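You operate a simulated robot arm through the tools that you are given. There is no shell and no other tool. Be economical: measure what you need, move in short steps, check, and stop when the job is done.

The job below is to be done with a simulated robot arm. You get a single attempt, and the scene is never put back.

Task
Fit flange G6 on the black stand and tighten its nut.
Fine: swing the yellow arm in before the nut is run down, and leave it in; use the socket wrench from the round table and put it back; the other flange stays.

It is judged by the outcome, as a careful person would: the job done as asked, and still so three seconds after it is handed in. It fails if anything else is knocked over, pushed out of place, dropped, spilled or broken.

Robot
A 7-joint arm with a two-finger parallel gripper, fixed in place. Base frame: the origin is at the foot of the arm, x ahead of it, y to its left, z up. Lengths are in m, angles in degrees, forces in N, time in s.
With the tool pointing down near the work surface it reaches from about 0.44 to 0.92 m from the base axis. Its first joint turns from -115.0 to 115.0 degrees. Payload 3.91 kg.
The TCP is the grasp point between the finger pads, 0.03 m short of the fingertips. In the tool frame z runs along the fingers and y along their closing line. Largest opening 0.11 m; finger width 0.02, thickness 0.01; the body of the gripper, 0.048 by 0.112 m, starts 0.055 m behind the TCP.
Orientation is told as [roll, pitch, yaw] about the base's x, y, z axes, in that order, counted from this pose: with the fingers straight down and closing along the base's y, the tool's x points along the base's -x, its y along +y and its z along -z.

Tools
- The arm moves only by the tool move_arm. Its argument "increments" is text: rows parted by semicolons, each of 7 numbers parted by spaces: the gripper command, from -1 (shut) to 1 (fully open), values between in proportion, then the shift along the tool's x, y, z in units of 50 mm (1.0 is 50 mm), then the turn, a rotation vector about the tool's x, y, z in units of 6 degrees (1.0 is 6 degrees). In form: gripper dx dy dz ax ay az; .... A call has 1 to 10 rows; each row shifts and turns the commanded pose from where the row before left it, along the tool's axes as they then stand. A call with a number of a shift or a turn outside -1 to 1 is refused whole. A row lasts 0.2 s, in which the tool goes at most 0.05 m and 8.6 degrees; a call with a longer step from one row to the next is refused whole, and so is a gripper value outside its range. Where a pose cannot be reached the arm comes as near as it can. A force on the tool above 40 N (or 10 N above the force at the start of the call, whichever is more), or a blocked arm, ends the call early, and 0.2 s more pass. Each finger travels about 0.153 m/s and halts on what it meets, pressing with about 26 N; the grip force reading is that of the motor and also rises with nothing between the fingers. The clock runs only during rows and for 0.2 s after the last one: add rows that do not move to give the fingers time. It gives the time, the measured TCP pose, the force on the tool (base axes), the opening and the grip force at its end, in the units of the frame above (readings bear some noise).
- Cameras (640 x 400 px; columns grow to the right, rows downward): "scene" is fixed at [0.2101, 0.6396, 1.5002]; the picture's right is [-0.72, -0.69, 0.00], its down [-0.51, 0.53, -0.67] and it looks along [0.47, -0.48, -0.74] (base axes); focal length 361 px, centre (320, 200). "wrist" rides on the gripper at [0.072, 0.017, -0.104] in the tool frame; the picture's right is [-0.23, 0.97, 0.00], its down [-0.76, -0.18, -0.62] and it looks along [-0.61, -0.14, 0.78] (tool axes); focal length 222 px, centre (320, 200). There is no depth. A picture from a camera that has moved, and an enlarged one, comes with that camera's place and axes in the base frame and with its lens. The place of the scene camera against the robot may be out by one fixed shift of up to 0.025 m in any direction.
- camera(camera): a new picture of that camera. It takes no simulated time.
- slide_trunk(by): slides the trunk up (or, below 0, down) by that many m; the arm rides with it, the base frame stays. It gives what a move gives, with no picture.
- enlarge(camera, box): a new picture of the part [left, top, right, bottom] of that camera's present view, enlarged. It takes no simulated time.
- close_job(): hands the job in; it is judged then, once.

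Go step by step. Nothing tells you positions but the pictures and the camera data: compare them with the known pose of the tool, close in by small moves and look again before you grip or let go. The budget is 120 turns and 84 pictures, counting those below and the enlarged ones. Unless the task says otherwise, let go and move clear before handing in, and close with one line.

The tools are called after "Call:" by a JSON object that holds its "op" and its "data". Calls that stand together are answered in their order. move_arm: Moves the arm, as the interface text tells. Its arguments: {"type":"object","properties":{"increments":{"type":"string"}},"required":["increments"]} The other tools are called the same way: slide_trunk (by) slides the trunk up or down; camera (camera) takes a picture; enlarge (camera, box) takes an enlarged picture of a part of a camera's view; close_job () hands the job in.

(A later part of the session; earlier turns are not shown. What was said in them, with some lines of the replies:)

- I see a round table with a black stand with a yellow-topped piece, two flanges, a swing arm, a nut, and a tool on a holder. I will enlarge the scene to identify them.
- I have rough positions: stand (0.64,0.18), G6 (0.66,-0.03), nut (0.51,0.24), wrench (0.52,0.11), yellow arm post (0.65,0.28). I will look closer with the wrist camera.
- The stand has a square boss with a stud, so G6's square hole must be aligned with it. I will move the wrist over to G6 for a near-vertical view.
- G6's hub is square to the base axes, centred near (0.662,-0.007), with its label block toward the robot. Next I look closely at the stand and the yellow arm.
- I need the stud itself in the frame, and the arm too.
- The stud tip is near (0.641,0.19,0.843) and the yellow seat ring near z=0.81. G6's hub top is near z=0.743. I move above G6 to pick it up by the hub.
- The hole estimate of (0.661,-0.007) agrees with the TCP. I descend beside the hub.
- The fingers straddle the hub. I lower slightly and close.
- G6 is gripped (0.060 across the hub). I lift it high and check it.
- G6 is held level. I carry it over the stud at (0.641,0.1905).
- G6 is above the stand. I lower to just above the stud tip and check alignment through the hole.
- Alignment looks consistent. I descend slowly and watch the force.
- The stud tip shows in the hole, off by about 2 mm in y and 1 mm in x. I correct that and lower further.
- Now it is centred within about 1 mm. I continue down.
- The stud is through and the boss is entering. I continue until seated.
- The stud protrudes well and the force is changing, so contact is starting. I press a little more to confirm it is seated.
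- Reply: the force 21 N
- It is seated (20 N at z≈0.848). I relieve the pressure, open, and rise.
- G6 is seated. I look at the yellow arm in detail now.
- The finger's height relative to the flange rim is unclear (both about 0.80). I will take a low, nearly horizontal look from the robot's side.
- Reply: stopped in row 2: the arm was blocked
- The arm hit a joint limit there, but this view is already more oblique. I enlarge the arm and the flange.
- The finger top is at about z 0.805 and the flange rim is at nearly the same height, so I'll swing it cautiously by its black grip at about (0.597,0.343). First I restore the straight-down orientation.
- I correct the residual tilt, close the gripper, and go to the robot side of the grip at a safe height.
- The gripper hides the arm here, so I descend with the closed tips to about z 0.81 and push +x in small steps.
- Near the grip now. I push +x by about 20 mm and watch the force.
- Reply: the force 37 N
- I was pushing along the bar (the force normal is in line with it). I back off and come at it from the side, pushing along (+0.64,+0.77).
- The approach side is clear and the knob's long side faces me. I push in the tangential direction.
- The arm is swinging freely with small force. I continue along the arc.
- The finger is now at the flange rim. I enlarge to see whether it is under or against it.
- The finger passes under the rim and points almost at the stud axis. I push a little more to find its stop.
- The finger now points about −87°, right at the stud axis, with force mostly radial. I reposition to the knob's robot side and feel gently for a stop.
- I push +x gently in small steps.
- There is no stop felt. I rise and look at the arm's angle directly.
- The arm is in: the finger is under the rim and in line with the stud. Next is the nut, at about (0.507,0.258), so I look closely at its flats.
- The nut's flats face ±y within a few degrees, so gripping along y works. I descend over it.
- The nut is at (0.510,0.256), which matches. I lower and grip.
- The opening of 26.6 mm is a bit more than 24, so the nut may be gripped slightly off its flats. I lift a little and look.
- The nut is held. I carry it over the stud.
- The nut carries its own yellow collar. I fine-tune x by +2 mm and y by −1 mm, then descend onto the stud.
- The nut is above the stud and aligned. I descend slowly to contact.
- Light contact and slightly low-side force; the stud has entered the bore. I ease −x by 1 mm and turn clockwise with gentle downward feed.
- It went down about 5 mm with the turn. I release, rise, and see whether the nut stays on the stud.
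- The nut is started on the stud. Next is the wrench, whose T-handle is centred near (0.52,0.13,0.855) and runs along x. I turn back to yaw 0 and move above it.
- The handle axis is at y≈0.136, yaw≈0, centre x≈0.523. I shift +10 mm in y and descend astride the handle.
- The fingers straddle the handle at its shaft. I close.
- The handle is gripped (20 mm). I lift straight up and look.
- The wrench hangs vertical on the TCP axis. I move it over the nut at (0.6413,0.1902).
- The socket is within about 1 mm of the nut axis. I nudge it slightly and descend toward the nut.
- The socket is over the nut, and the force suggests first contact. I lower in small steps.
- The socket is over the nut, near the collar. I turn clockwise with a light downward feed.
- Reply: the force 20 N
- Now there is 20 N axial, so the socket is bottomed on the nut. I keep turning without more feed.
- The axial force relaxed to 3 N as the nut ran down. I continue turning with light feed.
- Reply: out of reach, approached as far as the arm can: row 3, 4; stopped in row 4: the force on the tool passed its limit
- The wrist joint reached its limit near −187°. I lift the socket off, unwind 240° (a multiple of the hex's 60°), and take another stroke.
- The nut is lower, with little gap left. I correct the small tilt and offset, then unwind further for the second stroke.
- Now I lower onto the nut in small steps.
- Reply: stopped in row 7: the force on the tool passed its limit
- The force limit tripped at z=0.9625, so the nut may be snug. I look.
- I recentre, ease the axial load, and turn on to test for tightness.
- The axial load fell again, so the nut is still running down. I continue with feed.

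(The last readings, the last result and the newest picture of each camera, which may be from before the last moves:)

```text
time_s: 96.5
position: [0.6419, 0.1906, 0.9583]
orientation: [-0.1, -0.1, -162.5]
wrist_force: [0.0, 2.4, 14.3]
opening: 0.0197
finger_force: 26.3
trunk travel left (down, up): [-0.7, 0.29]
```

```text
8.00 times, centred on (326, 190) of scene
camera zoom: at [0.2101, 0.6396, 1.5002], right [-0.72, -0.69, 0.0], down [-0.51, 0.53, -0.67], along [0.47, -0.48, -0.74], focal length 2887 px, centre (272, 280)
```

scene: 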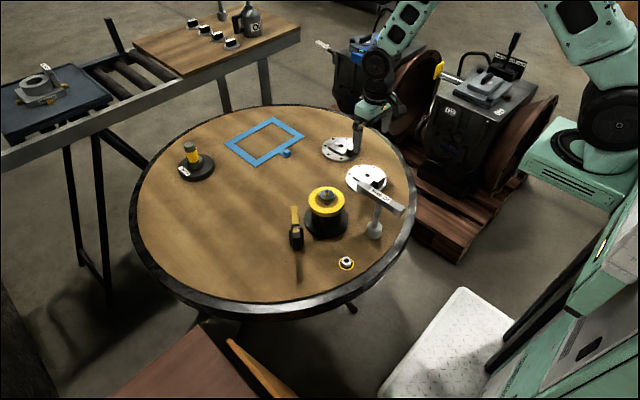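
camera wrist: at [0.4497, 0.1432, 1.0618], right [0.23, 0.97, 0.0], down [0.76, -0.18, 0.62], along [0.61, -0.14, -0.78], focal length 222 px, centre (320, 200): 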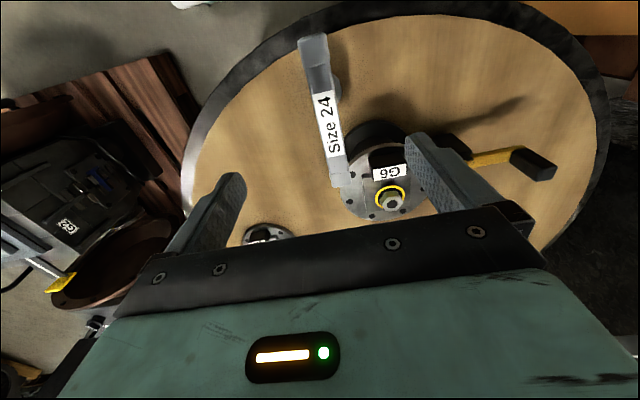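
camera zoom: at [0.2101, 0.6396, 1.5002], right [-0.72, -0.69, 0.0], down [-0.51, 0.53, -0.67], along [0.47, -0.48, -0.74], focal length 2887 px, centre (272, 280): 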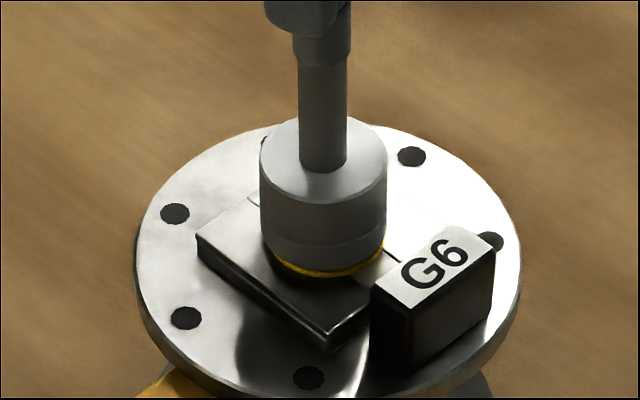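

The flange has just taken up its key slack (holes shifted about 1.5°), so the nut is clamping. I turn a bit more to see whether it resists.

Call:
{"op": "move_arm", "data": {"increments": "-1 0 0 0 0 0 0.8;-1 0 0 0 0 0 0.8;-1 0 0 0 0 0 0.8;-1 0 0 0 0 0 0"}}

```text
time_s: 97.5
position: [0.6405, 0.191, 0.9574]
orientation: [0.0, 0.0, -176.8]
wrist_force: [1.6, 0.3, 14.1]
opening: 0.02
finger_force: 25.9
trunk travel left (down, up): [-0.7, 0.29]
```

Near the wrist limit again, so I lift off, check the nut, and unwind for another stroke.

Call:
{"op": "move_arm", "data": {"increments": "-1 0 0 -0.3 0 0 0;-1 0 0 -0.7 0 0 0;-1 0 0 -0.2 0 0 0;-1 0 0 0 0 0 -1;-1 0 0 0 0 0 -1;-1 0 0 0 0 0 -1;-1 0 0 0 0 0 -1;-1 0 0 0 0 0 -1;-1 0 0 0 0 0 -1;-1 0 0 0 0 0 -1"}}

Call:
{"op": "enlarge", "data": {"camera": "scene", "box": [301, 165, 351, 215]}}

Call:
{"op": "move_arm", "data": {"increments": "-1 0 0 0 0 0 -1;-1 0 0 0 0 0 -1;-1 0 0 0 0 0 -1;-1 0 0 0 0 0 -1;-1 0 0 0 0 0 -1;-1 0 0 0 0 0 -1;-1 0 0 0 0 0 -1;-1 0 0 0 0 0 -1;-1 0 0 0 0 0 -1;-1 0 0 0 0 0 -1"}}

Call:
{"op": "move_arm", "data": {"increments": "-1 0 0 0 0 0 -1;-1 0 0 0 0 0 -1;-1 0 0 0 0 0 -1;-1 0 0 0 0 0 -1;-1 0 0 0 0 0 -1;-1 0 0 0 0 0 -1;-1 0 0 0 0 0 -1;-1 0 0 0 0 0 -1;-1 0 0 0 0 0 -1;-1 0 0 0 0 0 -1"}}

```text
time_s: 99.7
position: [0.6426, 0.1922, 1.0178]
orientation: [-0.1, -0.1, -134.7]
wrist_force: [-0.2, -0.3, -2.9]
opening: 0.0196
finger_force: 26.0
trunk travel left (down, up): [-0.7, 0.29]
```

```text
8.00 times, centred on (326, 190) of scene
camera zoom: at [0.2101, 0.6396, 1.5002], right [-0.72, -0.69, 0.0], down [-0.51, 0.53, -0.67], along [0.47, -0.48, -0.74], focal length 2887 px, centre (272, 280)
```

zoom: 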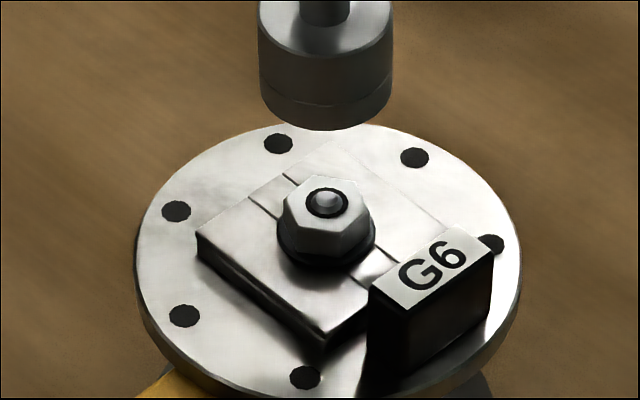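

```text
time_s: 101.9
position: [0.6415, 0.1909, 1.0176]
orientation: [-0.1, 0.0, -74.7]
wrist_force: [-0.2, -0.1, -4.0]
opening: 0.0198
finger_force: 25.7
trunk travel left (down, up): [-0.7, 0.29]
```

```text
time_s: 104.1
position: [0.6413, 0.1914, 1.0178]
orientation: [-0.1, 0.2, -14.7]
wrist_force: [-0.2, 0.9, -3.0]
opening: 0.0199
finger_force: 26.2
trunk travel left (down, up): [-0.7, 0.29]
```

The yellow collar is now hidden and the stud tip shows in the nut's bore, so it looks fully run down. I do a final tightening check at the matching hex phase.

Call:
{"op": "move_arm", "data": {"increments": "-1 0 0 0 0 0 -1;-1 0 0 0 0 0 -1;-1 0 0 0.3 0 0 -1;-1 0 0 0.4 0 0 0;-1 0 0 0.2 0 0 0;-1 0 0 0.1 0 0 0;-1 0 0 0.06 0 0 0;-1 0 0 0 0 0 0"}}

```text
time_s: 105.9
position: [0.6409, 0.1913, 0.9644]
orientation: [-0.1, 0.1, 3.2]
wrist_force: [-1.6, -0.4, -2.3]
opening: 0.0199
finger_force: 26.3
trunk travel left (down, up): [-0.7, 0.29]
```

Call:
{"op": "move_arm", "data": {"increments": "-1 0 0 0.06 0 0 0;-1 0 0 0.06 0 0 0;-1 0 0 0.02 0 0 0.5;-1 0 0 0 0 0 0.5;-1 0 0 0 0 0 0.5;-1 0 0 0 0 0 0.5;-1 0 0 0 0 0 0.5;-1 0 0 0 0 0 0.5;-1 0 0 0 0 0 0"}}

```text
time_s: 107.9
position: [0.6419, 0.1917, 0.9583]
orientation: [0.1, -0.1, -14.9]
wrist_force: [2.5, -1.7, 6.5]
opening: 0.0212
finger_force: 26.2
trunk travel left (down, up): [-0.7, 0.29]
```

The jaws opened from 19.8 to 21.2 mm, meaning the handle is twisting against resistance. I turn a touch more to confirm.

Call:
{"op": "move_arm", "data": {"increments": "-1 0 0 0 0 0 0.5;-1 0 0 0 0 0 0.5;-1 0 0 0 0 0 0.5;-1 0 0 0 0 0 0"}}

Call:
{"op": "enlarge", "data": {"camera": "wrist", "box": [220, 60, 420, 230]}}

```text
time_s: 108.9
position: [0.6401, 0.1912, 0.9578]
orientation: [-0.1, 0.2, -23.9]
wrist_force: [0.2, 0.9, 8.0]
opening: 0.023
finger_force: 26.1
trunk travel left (down, up): [-0.7, 0.29]
```

```text
2.35 times, centred on (320, 145) of wrist
camera zoom: at [0.5824, 0.2364, 1.062], right [0.6, 0.8, 0.0], down [0.63, -0.47, 0.62], along [0.5, -0.38, -0.78], focal length 523 px, centre (320, 329)
```

zoom: 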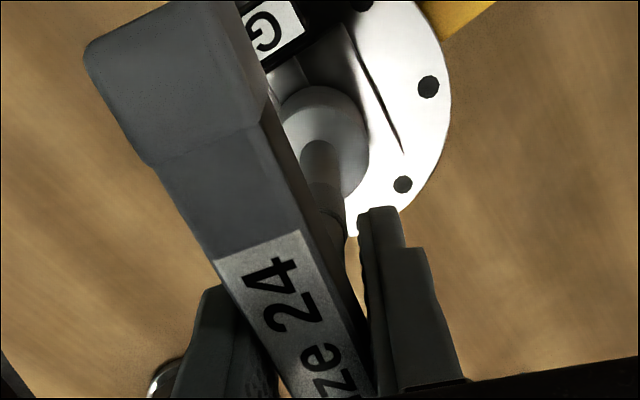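

The handle is twisting in the jaws while the nut holds, so it's tight. I turn back about 9.6° to realign with the handle and lift off.

Call:
{"op": "move_arm", "data": {"increments": "-1 0 0 0 0 0 -0.5;-1 0 0 0 0 0 -0.5;-1 0 0 0 0 0 -0.6;-1 0 0 0 0 0 0;-1 0 0 0 0 0 0"}}

```text
time_s: 110.1
position: [0.6399, 0.1907, 0.9578]
orientation: [-0.2, 0.1, -14.1]
wrist_force: [-1.7, -0.8, 3.9]
opening: 0.0198
finger_force: 25.9
trunk travel left (down, up): [-0.7, 0.29]
```

Call:
{"op": "move_arm", "data": {"increments": "-1 0 0 -0.3 0 0 0;-1 0 0 -0.7 0 0 0;-1 0 0 -0.6 0 0 0;-1 0 0 0 0 0 -1;-1 0 0 0 0 0 -1;-1 0 0 0 0 0 -0.35;-1 0 0 0 0 0 0"}}

Call:
{"op": "enlarge", "data": {"camera": "scene", "box": [276, 120, 376, 240]}}

```text
time_s: 111.7
position: [0.6418, 0.1912, 1.0376]
orientation: [-0.2, 0.1, -0.1]
wrist_force: [0.5, 0.0, -2.1]
opening: 0.0198
finger_force: 25.5
trunk travel left (down, up): [-0.7, 0.29]
```

```text
3.33 times, centred on (326, 180) of scene
camera zoom: at [0.2101, 0.6396, 1.5002], right [-0.72, -0.69, 0.0], down [-0.51, 0.53, -0.67], along [0.47, -0.48, -0.74], focal length 1203 px, centre (300, 267)
```

zoom: 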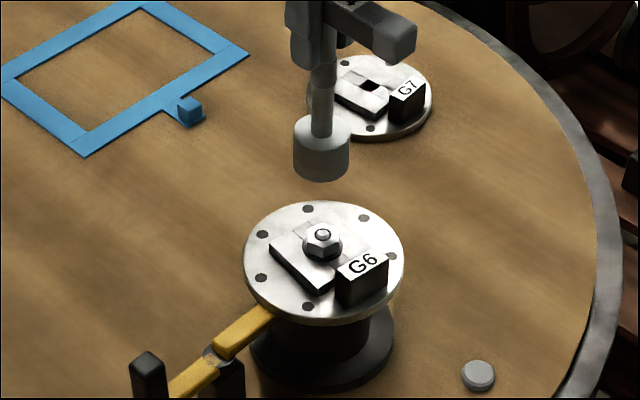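

The nut is down, the arm is still in, and the flange is seated. I carry the wrench back to its spot.

Call:
{"op": "move_arm", "data": {"increments": "-1 0.5 -0.22 0 0 0 0;-1 0.7 -0.32 0 0 0 0;-1 0.7 -0.32 0 0 0 0;-1 0.5 -0.22 0 0 0 0;-1 0 0 0 0 0 0;-1 0 0 0.8 0 0 0;-1 0 0 0.8 0 0 0;-1 0 0 0.8 0 0 0;-1 0 0 0.6 0 0 0;-1 0 0 0.3 0 0 0"}}

```text
time_s: 113.9
position: [0.5202, 0.1373, 0.8731]
orientation: [-0.1, 0.1, -0.2]
wrist_force: [0.3, -0.3, -3.3]
opening: 0.0201
finger_force: 26.3
trunk travel left (down, up): [-0.7, 0.29]
```

Call:
{"op": "move_arm", "data": {"increments": "-1 -0.025 0 0.12 0 0 0;-1 0 0 0.1 0 0 0;-1 0 0 0.04 0 0 0;-1 0 0 0.02 0 0 0;-1 0 0 0 0 0 0"}}

```text
time_s: 115.1
position: [0.5229, 0.1365, 0.8593]
orientation: [-0.2, 0.2, -0.1]
wrist_force: [-0.1, 0.4, -2.9]
opening: 0.0197
finger_force: 25.9
trunk travel left (down, up): [-0.7, 0.29]
```

Call:
{"op": "move_arm", "data": {"increments": "-1 0 0 0.03 0 0 0;-1 0 0 0.02 0 0 0;-1 0 0 0.02 0 0 0;-1 0 0 0 0 0 0"}}

```text
time_s: 116.1
position: [0.5225, 0.1382, 0.8552]
orientation: [-0.1, 0.2, -0.2]
wrist_force: [0.3, 0.0, -2.6]
opening: 0.0199
finger_force: 25.9
trunk travel left (down, up): [-0.7, 0.29]
```

No contact yet (the wrench slid slightly in the grip). I lower further in small steps.

Call:
{"op": "move_arm", "data": {"increments": "-1 0 0 0.03 0 0 0;-1 0 0 0.03 0 0 0;-1 0 0 0.03 0 0 0;-1 0 0 0 0 0 0"}}

```text
time_s: 117.1
position: [0.5231, 0.137, 0.8513]
orientation: [-0.1, 0.1, -0.1]
wrist_force: [-1.6, -1.9, -1.0]
opening: 0.0197
finger_force: 26.0
trunk travel left (down, up): [-0.7, 0.29]
```

Call:
{"op": "move_arm", "data": {"increments": "-1 0 0 0.03 0 0 0;-1 0 0 0.03 0 0 0;-1 0 0 0 0 0 0"}}

Call:
{"op": "enlarge", "data": {"camera": "scene", "box": [330, 160, 420, 250]}}

```text
time_s: 117.9
position: [0.5224, 0.1367, 0.8484]
orientation: [-0.1, 0.1, -0.1]
wrist_force: [-3.5, -1.9, -3.2]
opening: 0.0199
finger_force: 26.2
trunk travel left (down, up): [-0.7, 0.29]
```

```text
4.44 times, centred on (375, 205) of scene
camera zoom: at [0.2101, 0.6396, 1.5002], right [-0.72, -0.69, 0.0], down [-0.51, 0.53, -0.67], along [0.47, -0.48, -0.74], focal length 1604 px, centre (76, 178)
```

zoom: 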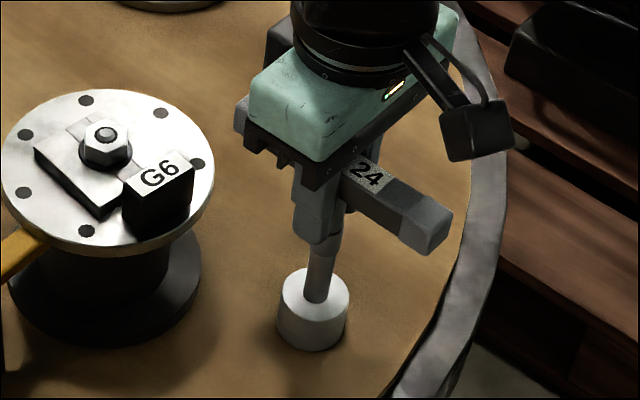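

There is light side force, so I'm about 1 mm off toward +x and +y. I shift back and continue down.

Call:
{"op": "move_arm", "data": {"increments": "-1 0.022 -0.016 0 0 0 0;-1 0 0 0.03 0 0 0;-1 0 0 0.03 0 0 0;-1 0 0 0 0 0 0"}}

```text
time_s: 118.9
position: [0.521, 0.137, 0.8465]
orientation: [0.1, 0.0, -0.1]
wrist_force: [0.3, -2.7, 18.8]
opening: 0.0199
finger_force: 25.8
trunk travel left (down, up): [-0.7, 0.29]
```

It is on the table (19 N). I ease off, open gently, and rise.

Call:
{"op": "move_arm", "data": {"increments": "-1 0 0 -0.05 0 0 0;-0.7 0 0 0 0 0 0;-0.4 0 0 0 0 0 0;0 0 0 0 0 0 0;0.5 0 0 0 0 0 0;0.5 0 0 -0.4 0 0 0;0.5 0 0 -0.8 0 0 0;0.5 0 0 -0.8 0 0 0;0.5 0 0 -0.6 0 0 0;0.5 0 0 0 0 0 0"}}

Call:
{"op": "move_arm", "data": {"increments": "0.5 0.8 0 -0.3 0 0 0;0.5 0.8 0 -0.3 0 0 0;0.5 0.5 0 -0.5 0 0 0;0.5 0 0 0 0 0 0"}}

Call:
{"op": "camera", "data": {"camera": "scene"}}

Call:
{"op": "enlarge", "data": {"camera": "scene", "box": [270, 150, 430, 270]}}

```text
time_s: 121.1
position: [0.5217, 0.1359, 0.9773]
orientation: [-0.1, 0.1, -0.1]
wrist_force: [-1.1, -0.4, 0.2]
opening: 0.0826
finger_force: 0.1
trunk travel left (down, up): [-0.7, 0.29]
```

```text
time_s: 122.1
position: [0.4159, 0.1373, 1.0336]
orientation: [-0.1, 0.1, -0.2]
wrist_force: [0.2, 0.2, 0.0]
opening: 0.0825
finger_force: 0.1
trunk travel left (down, up): [-0.7, 0.29]
```

```text
4 pictures are left
```

scene: 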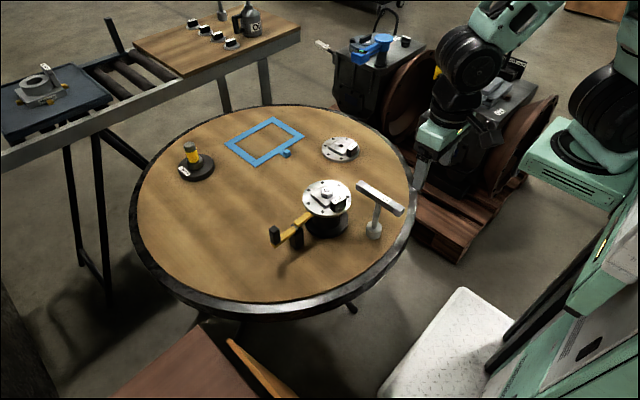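

```text
3.33 times, centred on (350, 210) of scene
camera zoom: at [0.2101, 0.6396, 1.5002], right [-0.72, -0.69, 0.0], down [-0.51, 0.53, -0.67], along [0.47, -0.48, -0.74], focal length 1203 px, centre (220, 167)
```

zoom: 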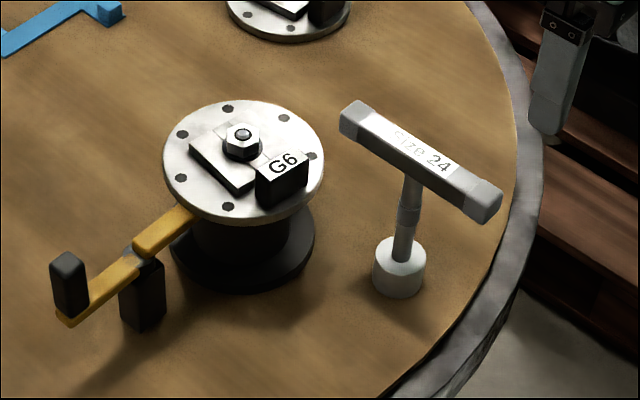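

The wrench stands back on its peg, G6 is seated with its nut tight, the yellow arm is in, and G7 hasn't moved. The gripper is clear, so I hand the job in.

Call:
{"op": "close_job", "data": {}}

```text
The job is handed in.
```

I fitted G6 on the black stand, swung the yellow arm in first, and tightened the nut with the socket wrench until the handle began to twist in the gripper. The arm is still in, with its finger under the rim, though I never felt it reach a stop. The wrench is back in its place and G7 wasn't touched.
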